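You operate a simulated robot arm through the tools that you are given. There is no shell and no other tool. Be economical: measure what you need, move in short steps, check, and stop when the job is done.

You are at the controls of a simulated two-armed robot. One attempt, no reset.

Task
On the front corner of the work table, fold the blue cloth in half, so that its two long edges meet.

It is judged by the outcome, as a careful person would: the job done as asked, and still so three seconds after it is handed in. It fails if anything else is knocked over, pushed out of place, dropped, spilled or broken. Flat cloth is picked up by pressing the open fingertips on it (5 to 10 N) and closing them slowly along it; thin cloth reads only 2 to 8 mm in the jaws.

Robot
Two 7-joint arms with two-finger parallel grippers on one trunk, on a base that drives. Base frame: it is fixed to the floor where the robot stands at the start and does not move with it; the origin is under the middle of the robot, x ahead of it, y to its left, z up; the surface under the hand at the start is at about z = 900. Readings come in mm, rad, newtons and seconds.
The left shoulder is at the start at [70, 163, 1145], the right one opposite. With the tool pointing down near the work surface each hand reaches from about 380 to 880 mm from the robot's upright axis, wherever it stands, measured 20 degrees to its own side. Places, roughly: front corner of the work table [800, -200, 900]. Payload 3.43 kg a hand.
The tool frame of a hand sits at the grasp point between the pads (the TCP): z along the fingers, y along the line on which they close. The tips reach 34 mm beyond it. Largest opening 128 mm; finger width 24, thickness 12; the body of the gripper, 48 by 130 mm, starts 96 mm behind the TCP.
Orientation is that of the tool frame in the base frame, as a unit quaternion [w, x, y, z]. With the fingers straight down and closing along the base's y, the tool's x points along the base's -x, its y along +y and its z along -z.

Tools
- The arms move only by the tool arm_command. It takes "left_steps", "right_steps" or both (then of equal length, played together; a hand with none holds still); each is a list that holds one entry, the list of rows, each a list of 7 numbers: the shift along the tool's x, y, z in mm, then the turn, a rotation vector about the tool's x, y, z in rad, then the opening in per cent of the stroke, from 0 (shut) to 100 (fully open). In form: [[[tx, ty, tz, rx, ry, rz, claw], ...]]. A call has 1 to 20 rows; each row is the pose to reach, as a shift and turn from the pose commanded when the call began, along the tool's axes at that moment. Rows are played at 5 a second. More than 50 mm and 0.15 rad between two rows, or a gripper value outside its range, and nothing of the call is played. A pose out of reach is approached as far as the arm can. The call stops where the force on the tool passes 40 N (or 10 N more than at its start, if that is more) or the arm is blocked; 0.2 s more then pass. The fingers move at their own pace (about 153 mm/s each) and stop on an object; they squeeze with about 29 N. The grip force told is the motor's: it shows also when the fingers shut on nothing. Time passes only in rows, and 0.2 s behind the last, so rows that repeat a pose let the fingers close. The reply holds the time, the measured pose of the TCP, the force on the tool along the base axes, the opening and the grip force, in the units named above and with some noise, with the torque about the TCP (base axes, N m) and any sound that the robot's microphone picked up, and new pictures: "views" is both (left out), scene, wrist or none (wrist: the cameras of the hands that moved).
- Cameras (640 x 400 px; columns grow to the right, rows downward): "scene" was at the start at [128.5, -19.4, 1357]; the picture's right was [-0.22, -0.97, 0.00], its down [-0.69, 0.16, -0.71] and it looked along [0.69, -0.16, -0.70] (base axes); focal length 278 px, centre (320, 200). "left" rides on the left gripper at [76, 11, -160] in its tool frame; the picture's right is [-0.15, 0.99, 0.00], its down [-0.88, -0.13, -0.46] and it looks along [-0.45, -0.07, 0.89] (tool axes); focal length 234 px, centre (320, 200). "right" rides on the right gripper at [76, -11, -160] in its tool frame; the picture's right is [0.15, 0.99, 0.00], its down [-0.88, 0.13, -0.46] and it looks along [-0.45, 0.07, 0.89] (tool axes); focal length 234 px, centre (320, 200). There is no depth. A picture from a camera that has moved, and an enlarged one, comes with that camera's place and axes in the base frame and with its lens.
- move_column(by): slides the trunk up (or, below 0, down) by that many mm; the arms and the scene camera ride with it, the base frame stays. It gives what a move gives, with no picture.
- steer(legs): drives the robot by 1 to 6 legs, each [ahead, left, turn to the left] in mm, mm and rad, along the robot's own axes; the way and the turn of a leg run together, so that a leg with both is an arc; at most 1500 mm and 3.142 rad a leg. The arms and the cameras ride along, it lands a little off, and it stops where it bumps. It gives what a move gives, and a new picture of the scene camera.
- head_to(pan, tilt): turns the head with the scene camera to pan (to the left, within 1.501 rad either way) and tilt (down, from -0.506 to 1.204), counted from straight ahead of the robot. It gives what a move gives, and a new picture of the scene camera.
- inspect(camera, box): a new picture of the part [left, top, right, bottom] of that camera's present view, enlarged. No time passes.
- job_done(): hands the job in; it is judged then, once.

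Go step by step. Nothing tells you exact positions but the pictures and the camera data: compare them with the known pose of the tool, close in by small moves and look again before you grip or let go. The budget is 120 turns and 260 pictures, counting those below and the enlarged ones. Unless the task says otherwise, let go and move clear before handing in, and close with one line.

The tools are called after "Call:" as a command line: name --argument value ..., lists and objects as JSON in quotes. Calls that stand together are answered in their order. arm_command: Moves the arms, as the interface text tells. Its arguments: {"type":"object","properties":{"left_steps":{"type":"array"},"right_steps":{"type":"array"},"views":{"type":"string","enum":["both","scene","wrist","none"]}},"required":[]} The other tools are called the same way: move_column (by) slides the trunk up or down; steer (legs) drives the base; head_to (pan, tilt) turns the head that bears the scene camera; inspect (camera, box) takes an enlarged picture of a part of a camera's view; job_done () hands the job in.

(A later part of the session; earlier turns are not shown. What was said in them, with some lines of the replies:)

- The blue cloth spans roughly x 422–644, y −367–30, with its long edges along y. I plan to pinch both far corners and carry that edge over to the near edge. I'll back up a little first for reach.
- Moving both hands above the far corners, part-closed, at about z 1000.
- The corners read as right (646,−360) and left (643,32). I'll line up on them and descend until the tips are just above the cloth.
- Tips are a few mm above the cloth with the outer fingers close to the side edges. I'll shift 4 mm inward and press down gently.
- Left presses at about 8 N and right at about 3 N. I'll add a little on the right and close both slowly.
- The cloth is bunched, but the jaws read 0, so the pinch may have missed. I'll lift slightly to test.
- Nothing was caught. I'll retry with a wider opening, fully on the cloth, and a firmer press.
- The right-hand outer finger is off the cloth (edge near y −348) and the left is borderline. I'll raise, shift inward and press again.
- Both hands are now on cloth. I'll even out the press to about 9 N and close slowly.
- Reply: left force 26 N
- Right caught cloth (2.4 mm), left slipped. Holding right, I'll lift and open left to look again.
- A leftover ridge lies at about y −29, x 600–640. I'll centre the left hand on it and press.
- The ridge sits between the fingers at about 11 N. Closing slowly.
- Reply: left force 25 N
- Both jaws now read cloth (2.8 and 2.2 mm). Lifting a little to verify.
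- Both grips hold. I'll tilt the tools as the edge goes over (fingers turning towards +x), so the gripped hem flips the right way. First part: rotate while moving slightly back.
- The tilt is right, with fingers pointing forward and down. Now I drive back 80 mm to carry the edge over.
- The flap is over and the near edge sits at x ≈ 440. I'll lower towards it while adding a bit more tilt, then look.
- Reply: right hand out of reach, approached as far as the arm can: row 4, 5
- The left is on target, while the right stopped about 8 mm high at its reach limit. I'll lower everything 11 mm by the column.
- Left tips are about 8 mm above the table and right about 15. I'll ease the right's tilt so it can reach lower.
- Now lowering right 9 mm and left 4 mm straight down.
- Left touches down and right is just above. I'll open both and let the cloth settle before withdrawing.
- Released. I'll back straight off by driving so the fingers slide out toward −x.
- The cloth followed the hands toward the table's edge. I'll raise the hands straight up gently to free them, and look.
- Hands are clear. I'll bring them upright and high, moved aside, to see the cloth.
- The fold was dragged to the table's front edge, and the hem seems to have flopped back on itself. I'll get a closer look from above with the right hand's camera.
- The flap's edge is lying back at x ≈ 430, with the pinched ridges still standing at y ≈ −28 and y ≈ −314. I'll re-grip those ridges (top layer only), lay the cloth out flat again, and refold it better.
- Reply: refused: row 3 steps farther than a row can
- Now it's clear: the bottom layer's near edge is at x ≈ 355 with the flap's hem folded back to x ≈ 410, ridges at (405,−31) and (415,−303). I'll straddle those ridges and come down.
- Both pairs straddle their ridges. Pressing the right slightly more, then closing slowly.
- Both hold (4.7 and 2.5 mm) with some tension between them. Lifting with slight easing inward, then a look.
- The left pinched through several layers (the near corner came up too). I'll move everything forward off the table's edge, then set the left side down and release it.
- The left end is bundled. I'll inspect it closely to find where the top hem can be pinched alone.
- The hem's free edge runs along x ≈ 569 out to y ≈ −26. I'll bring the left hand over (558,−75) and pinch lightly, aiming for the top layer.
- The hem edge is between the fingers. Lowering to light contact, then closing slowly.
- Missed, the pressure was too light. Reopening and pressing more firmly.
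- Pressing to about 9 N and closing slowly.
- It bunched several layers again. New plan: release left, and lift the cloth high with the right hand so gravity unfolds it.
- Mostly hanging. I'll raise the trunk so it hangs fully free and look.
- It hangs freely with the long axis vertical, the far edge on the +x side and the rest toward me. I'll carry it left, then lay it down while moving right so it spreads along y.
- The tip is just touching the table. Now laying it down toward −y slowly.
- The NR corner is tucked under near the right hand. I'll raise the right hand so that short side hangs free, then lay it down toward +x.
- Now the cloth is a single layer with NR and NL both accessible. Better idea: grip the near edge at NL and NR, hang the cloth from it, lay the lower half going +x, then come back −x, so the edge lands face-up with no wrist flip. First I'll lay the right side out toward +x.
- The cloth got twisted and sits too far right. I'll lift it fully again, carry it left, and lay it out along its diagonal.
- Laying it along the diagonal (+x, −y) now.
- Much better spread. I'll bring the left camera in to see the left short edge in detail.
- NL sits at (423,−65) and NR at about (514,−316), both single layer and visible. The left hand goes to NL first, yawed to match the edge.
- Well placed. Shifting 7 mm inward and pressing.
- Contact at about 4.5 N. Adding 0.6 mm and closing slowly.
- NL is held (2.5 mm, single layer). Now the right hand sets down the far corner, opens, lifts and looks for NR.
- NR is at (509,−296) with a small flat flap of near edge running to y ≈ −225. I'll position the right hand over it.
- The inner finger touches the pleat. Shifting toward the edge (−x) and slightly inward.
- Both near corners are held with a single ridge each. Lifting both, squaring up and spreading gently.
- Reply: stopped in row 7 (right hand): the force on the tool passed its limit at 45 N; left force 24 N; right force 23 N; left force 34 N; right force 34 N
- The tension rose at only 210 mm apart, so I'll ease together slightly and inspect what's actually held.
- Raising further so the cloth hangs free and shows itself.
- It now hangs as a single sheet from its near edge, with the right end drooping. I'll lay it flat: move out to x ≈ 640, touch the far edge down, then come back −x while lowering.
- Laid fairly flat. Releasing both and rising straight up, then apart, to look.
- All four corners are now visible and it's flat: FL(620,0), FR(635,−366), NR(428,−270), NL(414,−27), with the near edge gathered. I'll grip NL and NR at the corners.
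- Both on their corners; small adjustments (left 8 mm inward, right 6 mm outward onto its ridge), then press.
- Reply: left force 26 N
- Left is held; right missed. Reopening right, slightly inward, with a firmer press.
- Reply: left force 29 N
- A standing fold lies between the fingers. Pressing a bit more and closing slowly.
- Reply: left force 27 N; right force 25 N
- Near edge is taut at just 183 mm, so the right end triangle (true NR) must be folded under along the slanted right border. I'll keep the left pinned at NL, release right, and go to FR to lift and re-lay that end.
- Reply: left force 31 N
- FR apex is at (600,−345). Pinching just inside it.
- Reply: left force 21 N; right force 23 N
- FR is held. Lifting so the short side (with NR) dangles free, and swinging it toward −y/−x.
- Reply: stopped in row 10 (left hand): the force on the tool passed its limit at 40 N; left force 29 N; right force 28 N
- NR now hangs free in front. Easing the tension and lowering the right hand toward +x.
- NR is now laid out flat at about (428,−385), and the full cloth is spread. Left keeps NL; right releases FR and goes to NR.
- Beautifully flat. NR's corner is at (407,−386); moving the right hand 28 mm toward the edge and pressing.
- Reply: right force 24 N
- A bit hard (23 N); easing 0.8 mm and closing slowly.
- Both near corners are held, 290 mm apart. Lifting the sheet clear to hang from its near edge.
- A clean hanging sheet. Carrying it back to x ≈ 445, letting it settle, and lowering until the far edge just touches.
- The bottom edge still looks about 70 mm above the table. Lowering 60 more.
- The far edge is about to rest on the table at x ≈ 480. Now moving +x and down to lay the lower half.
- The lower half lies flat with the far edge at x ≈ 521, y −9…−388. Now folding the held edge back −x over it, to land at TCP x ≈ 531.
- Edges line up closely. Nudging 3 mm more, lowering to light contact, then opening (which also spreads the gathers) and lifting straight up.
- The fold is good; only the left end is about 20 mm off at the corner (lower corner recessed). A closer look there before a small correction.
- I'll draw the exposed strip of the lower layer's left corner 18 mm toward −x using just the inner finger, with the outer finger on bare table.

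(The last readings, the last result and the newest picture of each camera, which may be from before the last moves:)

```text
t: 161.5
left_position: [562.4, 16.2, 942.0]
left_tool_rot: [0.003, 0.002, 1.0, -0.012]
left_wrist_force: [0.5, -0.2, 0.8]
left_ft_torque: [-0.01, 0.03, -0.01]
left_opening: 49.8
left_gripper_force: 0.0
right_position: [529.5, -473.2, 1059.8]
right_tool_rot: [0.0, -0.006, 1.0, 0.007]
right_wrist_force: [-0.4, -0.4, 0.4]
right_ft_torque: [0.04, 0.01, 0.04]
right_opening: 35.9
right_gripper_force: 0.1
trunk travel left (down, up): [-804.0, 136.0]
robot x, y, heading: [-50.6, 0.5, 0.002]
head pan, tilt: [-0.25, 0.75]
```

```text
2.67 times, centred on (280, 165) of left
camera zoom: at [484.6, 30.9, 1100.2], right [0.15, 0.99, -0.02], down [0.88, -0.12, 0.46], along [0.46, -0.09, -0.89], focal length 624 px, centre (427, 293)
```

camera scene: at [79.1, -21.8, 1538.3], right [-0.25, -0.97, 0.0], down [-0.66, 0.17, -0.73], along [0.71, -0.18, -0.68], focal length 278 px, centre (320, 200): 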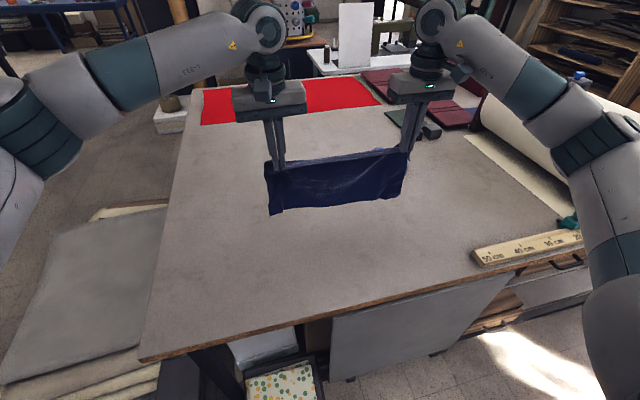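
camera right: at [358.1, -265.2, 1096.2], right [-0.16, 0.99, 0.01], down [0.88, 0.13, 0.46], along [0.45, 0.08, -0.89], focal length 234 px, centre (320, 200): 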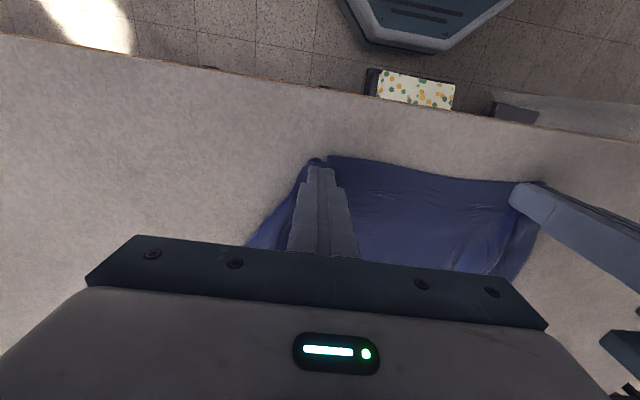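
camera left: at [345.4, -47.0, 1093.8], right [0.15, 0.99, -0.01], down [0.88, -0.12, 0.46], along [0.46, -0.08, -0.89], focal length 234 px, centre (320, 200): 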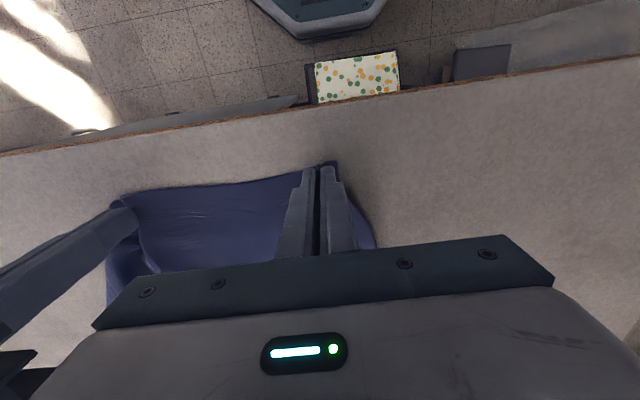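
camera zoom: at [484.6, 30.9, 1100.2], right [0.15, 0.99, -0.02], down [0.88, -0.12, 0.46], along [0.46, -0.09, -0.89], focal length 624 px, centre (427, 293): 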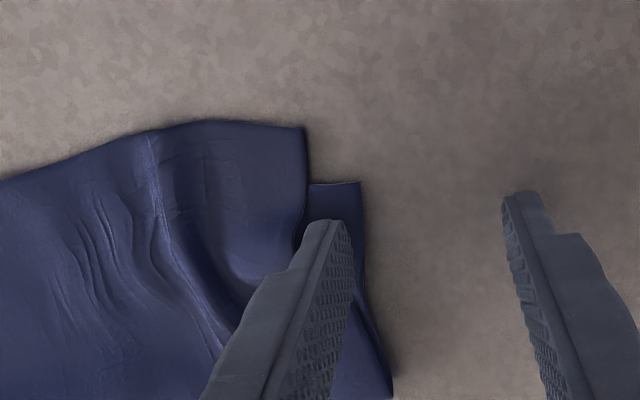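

Shifting 5 mm outward, pressing lightly and drawing −x.

Call:
arm_command --left_steps '[[[0, 5, 2, 0, 0, 0, 39], [0, 5, 5, 0, 0, 0, 39], [0, 5, 6.8, 0, 0, 0, 39], [0, 5, 7.3, 0, 0, 0, 39], [4, 5, 7.3, 0, 0, 0, 39], [8, 5, 7.3, 0, 0, 0, 39], [12, 5, 7.3, 0, 0, 0, 39], [16, 5, 7.3, 0, 0, 0, 39], [20, 5, 7.3, 0, 0, 0, 39], [20, 5, 7.3, 0, 0, 0, 39], [20, 5, 0, 0, 0, 0, 39], [20, 5, -20, 0, 0, 0, 39], [20, 5, -50, 0, 0, 0, 39], [20, 30, -80, 0, 0, 0, 39]]]' --views "none"

Call:
inspect --camera "left" --box '[80, 90, 320, 240]'

```text
t: 164.5
left_position: [541.3, 49.0, 1021.9]
left_tool_rot: [0.002, 0.001, 1.0, -0.012]
left_wrist_force: [-0.2, 0.4, -0.4]
left_ft_torque: [-0.04, 0.03, 0.01]
left_opening: 50.0
left_gripper_force: 0.1
right_position: [528.4, -471.2, 1061.3]
right_tool_rot: [0.0, -0.006, 1.0, 0.007]
right_wrist_force: [0.3, 0.1, 0.2]
right_ft_torque: [0.02, -0.02, 0.0]
right_opening: 35.4
right_gripper_force: 0.0
trunk travel left (down, up): [-804.0, 136.0]
robot x, y, heading: [-48.4, 1.0, -0.002]
head pan, tilt: [-0.25, 0.75]
```

```text
2.67 times, centred on (200, 165) of left
camera zoom: at [464.0, 64.1, 1180.5], right [0.15, 0.99, -0.02], down [0.88, -0.12, 0.46], along [0.45, -0.09, -0.89], focal length 624 px, centre (640, 293)
```

zoom: 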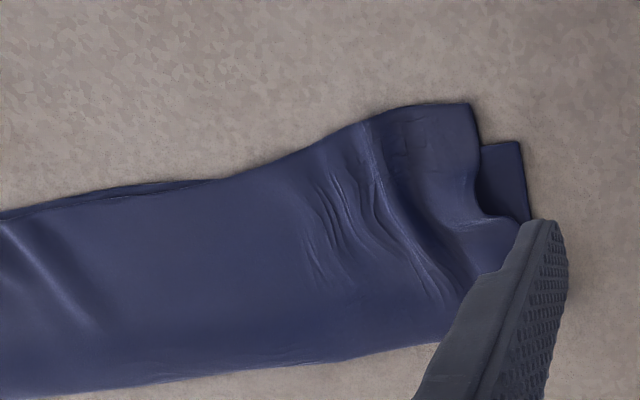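

The lower layer didn't slip. Instead I'll press the top-left corner lightly and slide it +x/+y, since it carries loose fabric.

Call:
arm_command --left_steps '[[[0, -40, 20, 0, 0, 0, 30], [0, -80, 40, 0, 0, 0, 28], [-3, -91, 65, 0, 0, 0, 28], [-3, -91, 80, 0, 0, 0, 28], [-3, -91, 84, 0, 0, 0, 28], [-3, -91, 85.5, 0, 0, 0, 28]]]' --views "none"

Call:
inspect --camera "left" --box '[180, 90, 420, 240]'

```text
t: 165.9
left_position: [546.2, -46.0, 937.2]
left_tool_rot: [0.003, 0.002, 1.0, -0.013]
left_wrist_force: [0.7, 0.0, 0.6]
left_ft_torque: [0.0, 0.01, -0.01]
left_opening: 36.1
left_gripper_force: 0.1
right_position: [528.7, -472.9, 1061.2]
right_tool_rot: [-0.001, -0.006, 1.0, 0.007]
right_wrist_force: [0.7, 1.0, 0.8]
right_ft_torque: [-0.01, -0.04, -0.02]
right_opening: 35.9
right_gripper_force: 0.0
trunk travel left (down, up): [-804.0, 136.0]
robot x, y, heading: [-50.8, 0.6, 0.002]
head pan, tilt: [-0.25, 0.75]
```

```text
2.67 times, centred on (300, 165) of left
camera zoom: at [469.1, -30.9, 1096.3], right [0.15, 0.99, -0.02], down [0.88, -0.12, 0.46], along [0.45, -0.09, -0.89], focal length 624 px, centre (373, 293)
```

zoom: 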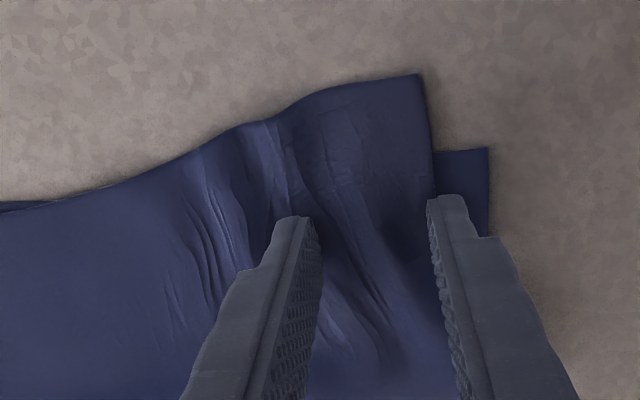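

Call:
arm_command --left_steps '[[[4, -8, -1, 0, 0, 0, 28], [4, -8, 1, 0, 0, 0, 28], [4, -8, 2, 0, 0, 0, 28], [4, -8, 2.6, 0, 0, 0, 28], [1, -6, 2.6, 0, 0, 0, 28], [-2, -4, 2.6, 0, 0, 0, 28], [-6, -2, 2.6, 0, 0, 0, 28], [-10, 0, 2.6, 0, 0, 0, 28], [-14, 2, 2.6, 0, 0, 0, 28], [-16, 4, 2.6, 0, 0, 0, 28], [-16, 4, 2.6, 0, 0, 0, 28], [-16, 4, -2, 0, 0, 0, 28], [-16, 4, -20, 0, 0, 0, 28], [-16, 10, -50, 0, 0, 0, 28], [-10, 50, -80, 0, 0, 0, 28], [0, 90, -90, 0, 0, 0, 28]]]' --views "none"

Call:
inspect --camera "left" --box '[80, 90, 320, 240]'

Call:
inspect --camera "scene" --box '[230, 150, 450, 290]'

```text
refused: row 15 steps farther than a row can; nothing moved
```

```text
2.67 times, centred on (200, 165) of left
camera zoom: at [469.1, -30.9, 1096.3], right [0.15, 0.99, -0.02], down [0.88, -0.12, 0.46], along [0.45, -0.09, -0.89], focal length 624 px, centre (640, 293)
```

zoom: 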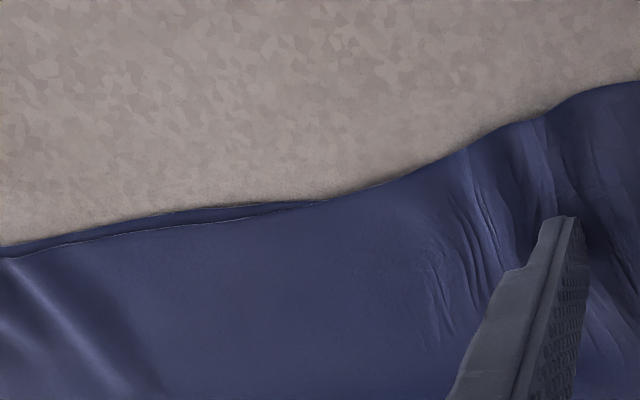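

```text
2.86 times, centred on (340, 220) of scene
camera zoom: at [79.0, -21.6, 1538.3], right [-0.25, -0.97, 0.0], down [-0.66, 0.17, -0.73], along [0.71, -0.18, -0.68], focal length 794 px, centre (263, 143)
```

zoom: 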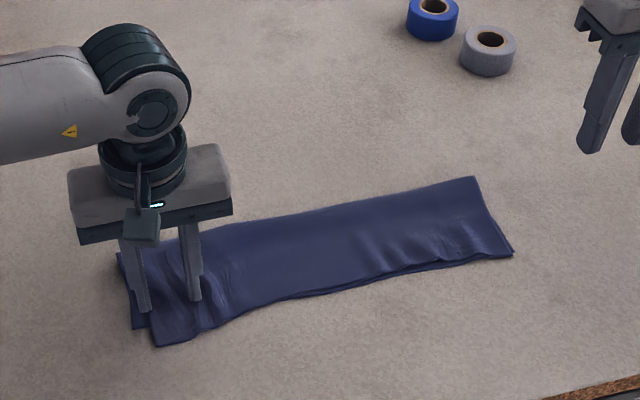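

Call:
arm_command --left_steps '[[[4, -8, -1, 0, 0, 0, 28], [4, -8, 1, 0, 0, 0, 28], [4, -8, 2, 0, 0, 0, 28], [4, -8, 2.6, 0, 0, 0, 28], [1, -6, 2.6, 0, 0, 0, 28], [-2, -4, 2.6, 0, 0, 0, 28], [-6, -2, 2.6, 0, 0, 0, 28], [-10, 0, 2.6, 0, 0, 0, 28], [-14, 2, 2.6, 0, 0, 0, 28], [-17, 4, 2.6, 0, 0, 0, 28], [-17, 4, 2.6, 0, 0, 0, 28], [-17, 4, -2, 0, 0, 0, 28], [-17, 4, -20, 0, 0, 0, 28], [-16, 10, -50, 0, 0, 0, 28], [-10, 40, -75, 0, 0, 0, 28], [-5, 75, -90, 0, 0, 0, 28], [0, 100, -95, 0, 0, 0, 28]]]' --views "none"

Call:
inspect --camera "left" --box '[80, 90, 320, 240]'

Call:
inspect --camera "scene" --box '[230, 150, 450, 290]'

```text
t: 169.5
left_position: [544.5, 56.9, 1031.0]
left_tool_rot: [0.002, 0.001, 1.0, -0.013]
left_wrist_force: [0.5, -0.5, -0.2]
left_ft_torque: [0.0, 0.01, 0.01]
left_opening: 36.0
left_gripper_force: 0.1
right_position: [530.7, -473.5, 1060.8]
right_tool_rot: [0.0, -0.006, 1.0, 0.008]
right_wrist_force: [-0.3, 0.5, 0.1]
right_ft_torque: [-0.01, -0.07, 0.0]
right_opening: 35.8
right_gripper_force: 0.2
trunk travel left (down, up): [-804.0, 136.0]
robot x, y, heading: [-49.7, -2.1, 0.003]
head pan, tilt: [-0.25, 0.75]
```

```text
2.67 times, centred on (200, 165) of left
camera zoom: at [468.3, 72.1, 1189.0], right [0.15, 0.99, -0.02], down [0.88, -0.12, 0.46], along [0.45, -0.09, -0.89], focal length 624 px, centre (640, 293)
```

zoom: 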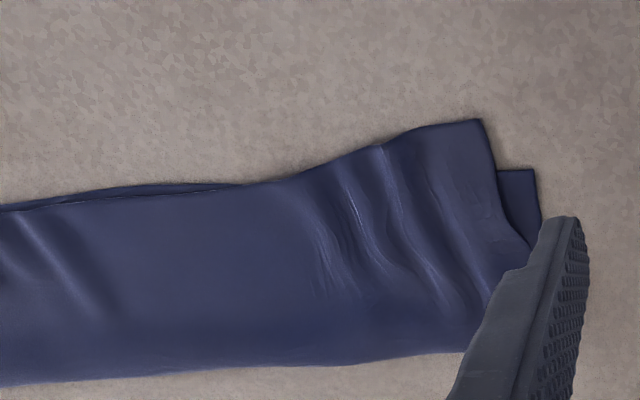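

```text
2.86 times, centred on (340, 220) of scene
camera zoom: at [78.7, -21.0, 1538.4], right [-0.25, -0.97, 0.0], down [-0.66, 0.17, -0.73], along [0.71, -0.18, -0.68], focal length 794 px, centre (263, 143)
```

zoom: 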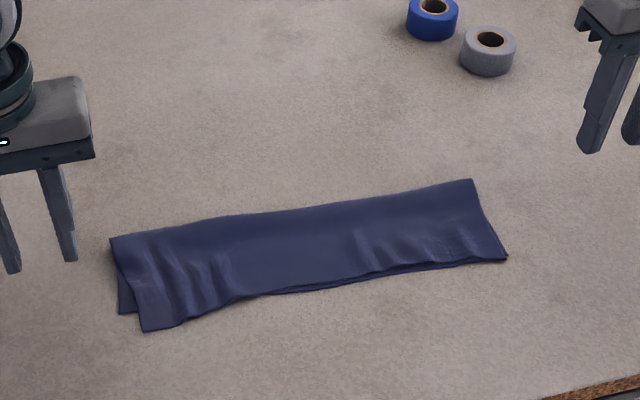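

Layers move together, but the top corner overhangs by about 20 mm as a single layer on the table. I'll pinch only that overhang, lift slightly, and shift it +x/+y into line.

Call:
arm_command --left_steps '[[[7, -33, 10, 0, 0, 0, 26], [14, -66, 30, 0, 0, 0, 26], [21, -98, 50, 0, 0, 0, 26], [21, -98, 80, 0, 0, 0, 26], [21, -98, 92, 0, 0, 0, 26], [21, -98, 95, 0, 0, 0, 26], [21, -98, 96, 0, 0, 0, 26], [21, -98, 96, 0, 0, 0, 26]]]' --views "none"

Call:
inspect --camera "left" --box '[180, 90, 420, 240]'

```text
t: 171.3
left_position: [525.4, -43.3, 936.9]
left_tool_rot: [0.003, 0.002, 1.0, -0.012]
left_wrist_force: [0.3, 0.4, 0.1]
left_ft_torque: [0.05, 0.03, 0.01]
left_opening: 33.2
left_gripper_force: 0.2
right_position: [530.3, -473.8, 1062.0]
right_tool_rot: [0.0, -0.006, 1.0, 0.008]
right_wrist_force: [0.0, -0.6, 0.6]
right_ft_torque: [0.02, 0.0, 0.01]
right_opening: 36.0
right_gripper_force: 0.0
trunk travel left (down, up): [-804.0, 136.0]
robot x, y, heading: [-51.4, -1.5, -0.001]
head pan, tilt: [-0.25, 0.75]
```

```text
2.67 times, centred on (300, 165) of left
camera zoom: at [448.2, -28.4, 1095.9], right [0.15, 0.99, -0.02], down [0.88, -0.12, 0.46], along [0.45, -0.09, -0.89], focal length 624 px, centre (373, 293)
```

zoom: 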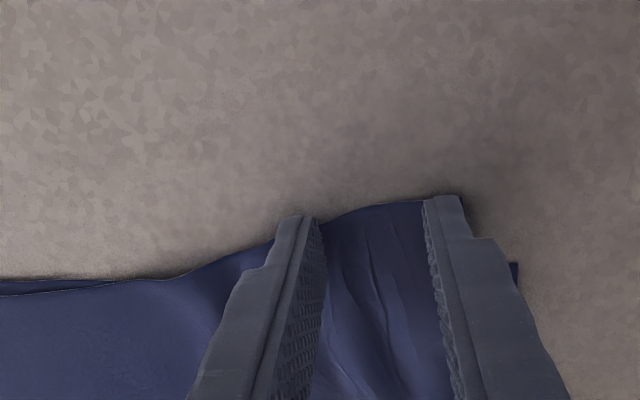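

Well placed on the overhang. Pressing and closing slowly.

Call:
arm_command --left_steps '[[[1, -2, 1.5, 0, 0, 0, 26], [1, -2, 2.8, 0, 0, 0, 26], [1, -2, 3.2, 0, 0, 0, 24], [1, -2, 3.2, 0, 0, 0, 21], [1, -2, 3.2, 0, 0, 0, 18], [1, -2, 3.2, 0, 0, 0, 15], [1, -2, 3.2, 0, 0, 0, 12], [1, -2, 3.2, 0, 0, 0, 9], [1, -2, 3.2, 0, 0, 0, 6], [1, -2, 3.2, 0, 0, 0, 3], [1, -2, 3.2, 0, 0, 0, 0], [1, -2, 3.2, 0, 0, 0, 0], [1, -2, 3.2, 0, 0, 0, 0]]]' --views "none"

Call:
inspect --camera "left" --box '[180, 90, 420, 240]'

```text
t: 174.1
left_position: [521.9, -46.3, 936.1]
left_tool_rot: [0.004, 0.002, 1.0, -0.012]
left_wrist_force: [2.1, 2.4, 26.6]
left_ft_torque: [0.21, -0.3, 0.03]
left_opening: 2.1
left_gripper_force: 28.8
right_position: [527.9, -472.0, 1061.5]
right_tool_rot: [0.002, -0.007, 1.0, 0.008]
right_wrist_force: [0.0, 0.8, 0.1]
right_ft_torque: [-0.01, -0.01, 0.0]
right_opening: 35.7
right_gripper_force: 0.0
trunk travel left (down, up): [-804.0, 136.0]
robot x, y, heading: [-44.9, -0.7, 0.003]
head pan, tilt: [-0.25, 0.75]
```

```text
2.67 times, centred on (300, 165) of left
camera zoom: at [445.0, -30.2, 1093.8], right [0.15, 0.99, -0.02], down [0.88, -0.12, 0.47], along [0.46, -0.09, -0.88], focal length 624 px, centre (373, 293)
```

zoom: 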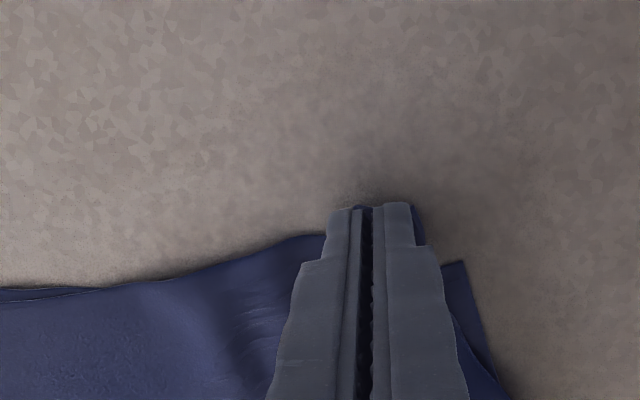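

Single layer held. Lifting 14 mm, shifting +x 21 / +y 16, lowering and releasing.

Call:
arm_command --left_steps '[[[0, 0, -6, 0, 0, 0, 0], [0, 0, -14, 0, 0, 0, 0], [-5, 4, -16, 0, 0, 0, 0], [-11, 9, -16, 0, 0, 0, 0], [-17, 14, -16, 0, 0, 0, 0], [-21, 18, -14, 0, 0, 0, 0], [-21, 18, -8, 0, 0, 0, 0], [-21, 18, -3, 0, 0, 0, 0], [-21, 18, -2, 0, 0, 0, 0], [-21, 18, -2, 0, 0, 0, 6], [-21, 18, -2, 0, 0, 0, 12], [-21, 18, -2, 0, 0, 0, 18], [-21, 18, -2, 0, 0, 0, 24], [-21, 18, -6, 0, 0, 0, 24], [-21, 18, -20, 0, 0, 0, 24], [-21, 18, -50, 0, 0, 0, 24], [-15, 45, -75, 0, 0, 0, 24], [-10, 80, -90, 0, 0, 0, 24], [0, 105, -95, 0, 0, 0, 24]]]' --views "none"

Call:
inspect --camera "left" --box '[80, 90, 320, 240]'

Call:
inspect --camera "scene" --box '[230, 150, 450, 290]'

```text
t: 178.1
left_position: [523.7, 60.5, 1026.3]
left_tool_rot: [0.003, 0.002, 1.0, -0.012]
left_wrist_force: [0.9, -0.2, -0.1]
left_ft_torque: [0.0, 0.02, -0.02]
left_opening: 30.8
left_gripper_force: 0.1
right_position: [528.2, -472.1, 1061.1]
right_tool_rot: [-0.001, -0.005, 1.0, 0.008]
right_wrist_force: [0.0, -0.1, -0.3]
right_ft_torque: [0.0, 0.03, -0.01]
right_opening: 35.7
right_gripper_force: 0.1
trunk travel left (down, up): [-804.0, 136.0]
robot x, y, heading: [-48.4, -0.5, -0.0]
head pan, tilt: [-0.25, 0.75]
```

```text
2.67 times, centred on (200, 165) of left
camera zoom: at [446.8, 76.3, 1185.4], right [0.15, 0.99, -0.02], down [0.88, -0.12, 0.46], along [0.45, -0.09, -0.89], focal length 624 px, centre (640, 293)
```

zoom: 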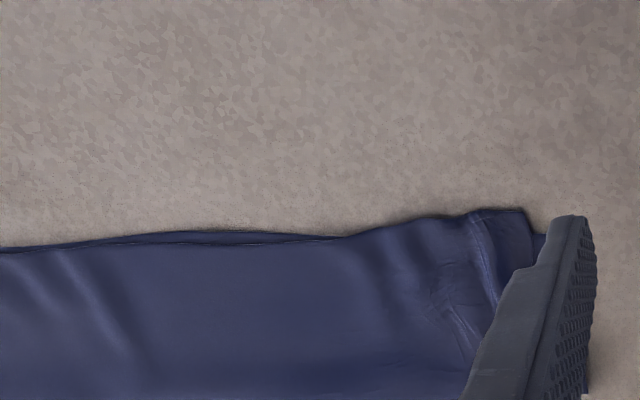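

```text
2.86 times, centred on (340, 220) of scene
camera zoom: at [78.5, -21.0, 1538.4], right [-0.25, -0.97, 0.0], down [-0.66, 0.17, -0.73], along [0.71, -0.18, -0.68], focal length 794 px, centre (263, 143)
```

zoom: 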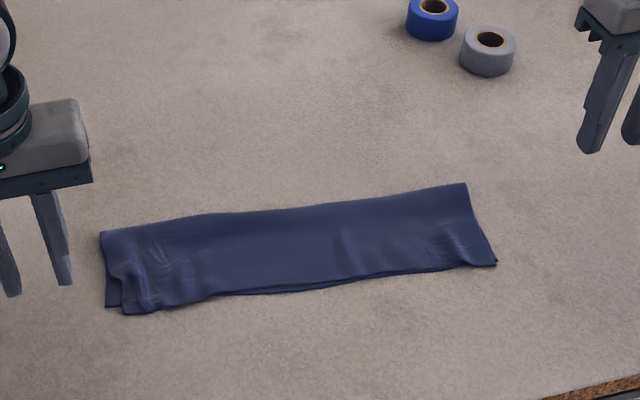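

The cloth is folded in half, its long edges meeting within about 10 mm. Both hands are clear, and the tape rolls and ruler haven't been moved. Handing in.

Call:
job_done

```text
The job is handed in.
```

The blue cloth is folded in half lengthwise and lies flat on the work table. Its long edges meet within about 10 mm, with the left corner the least exact. It took several attempts to grip and re-lay, so it sits roughly 50 mm farther from the table's front edge than where it started.
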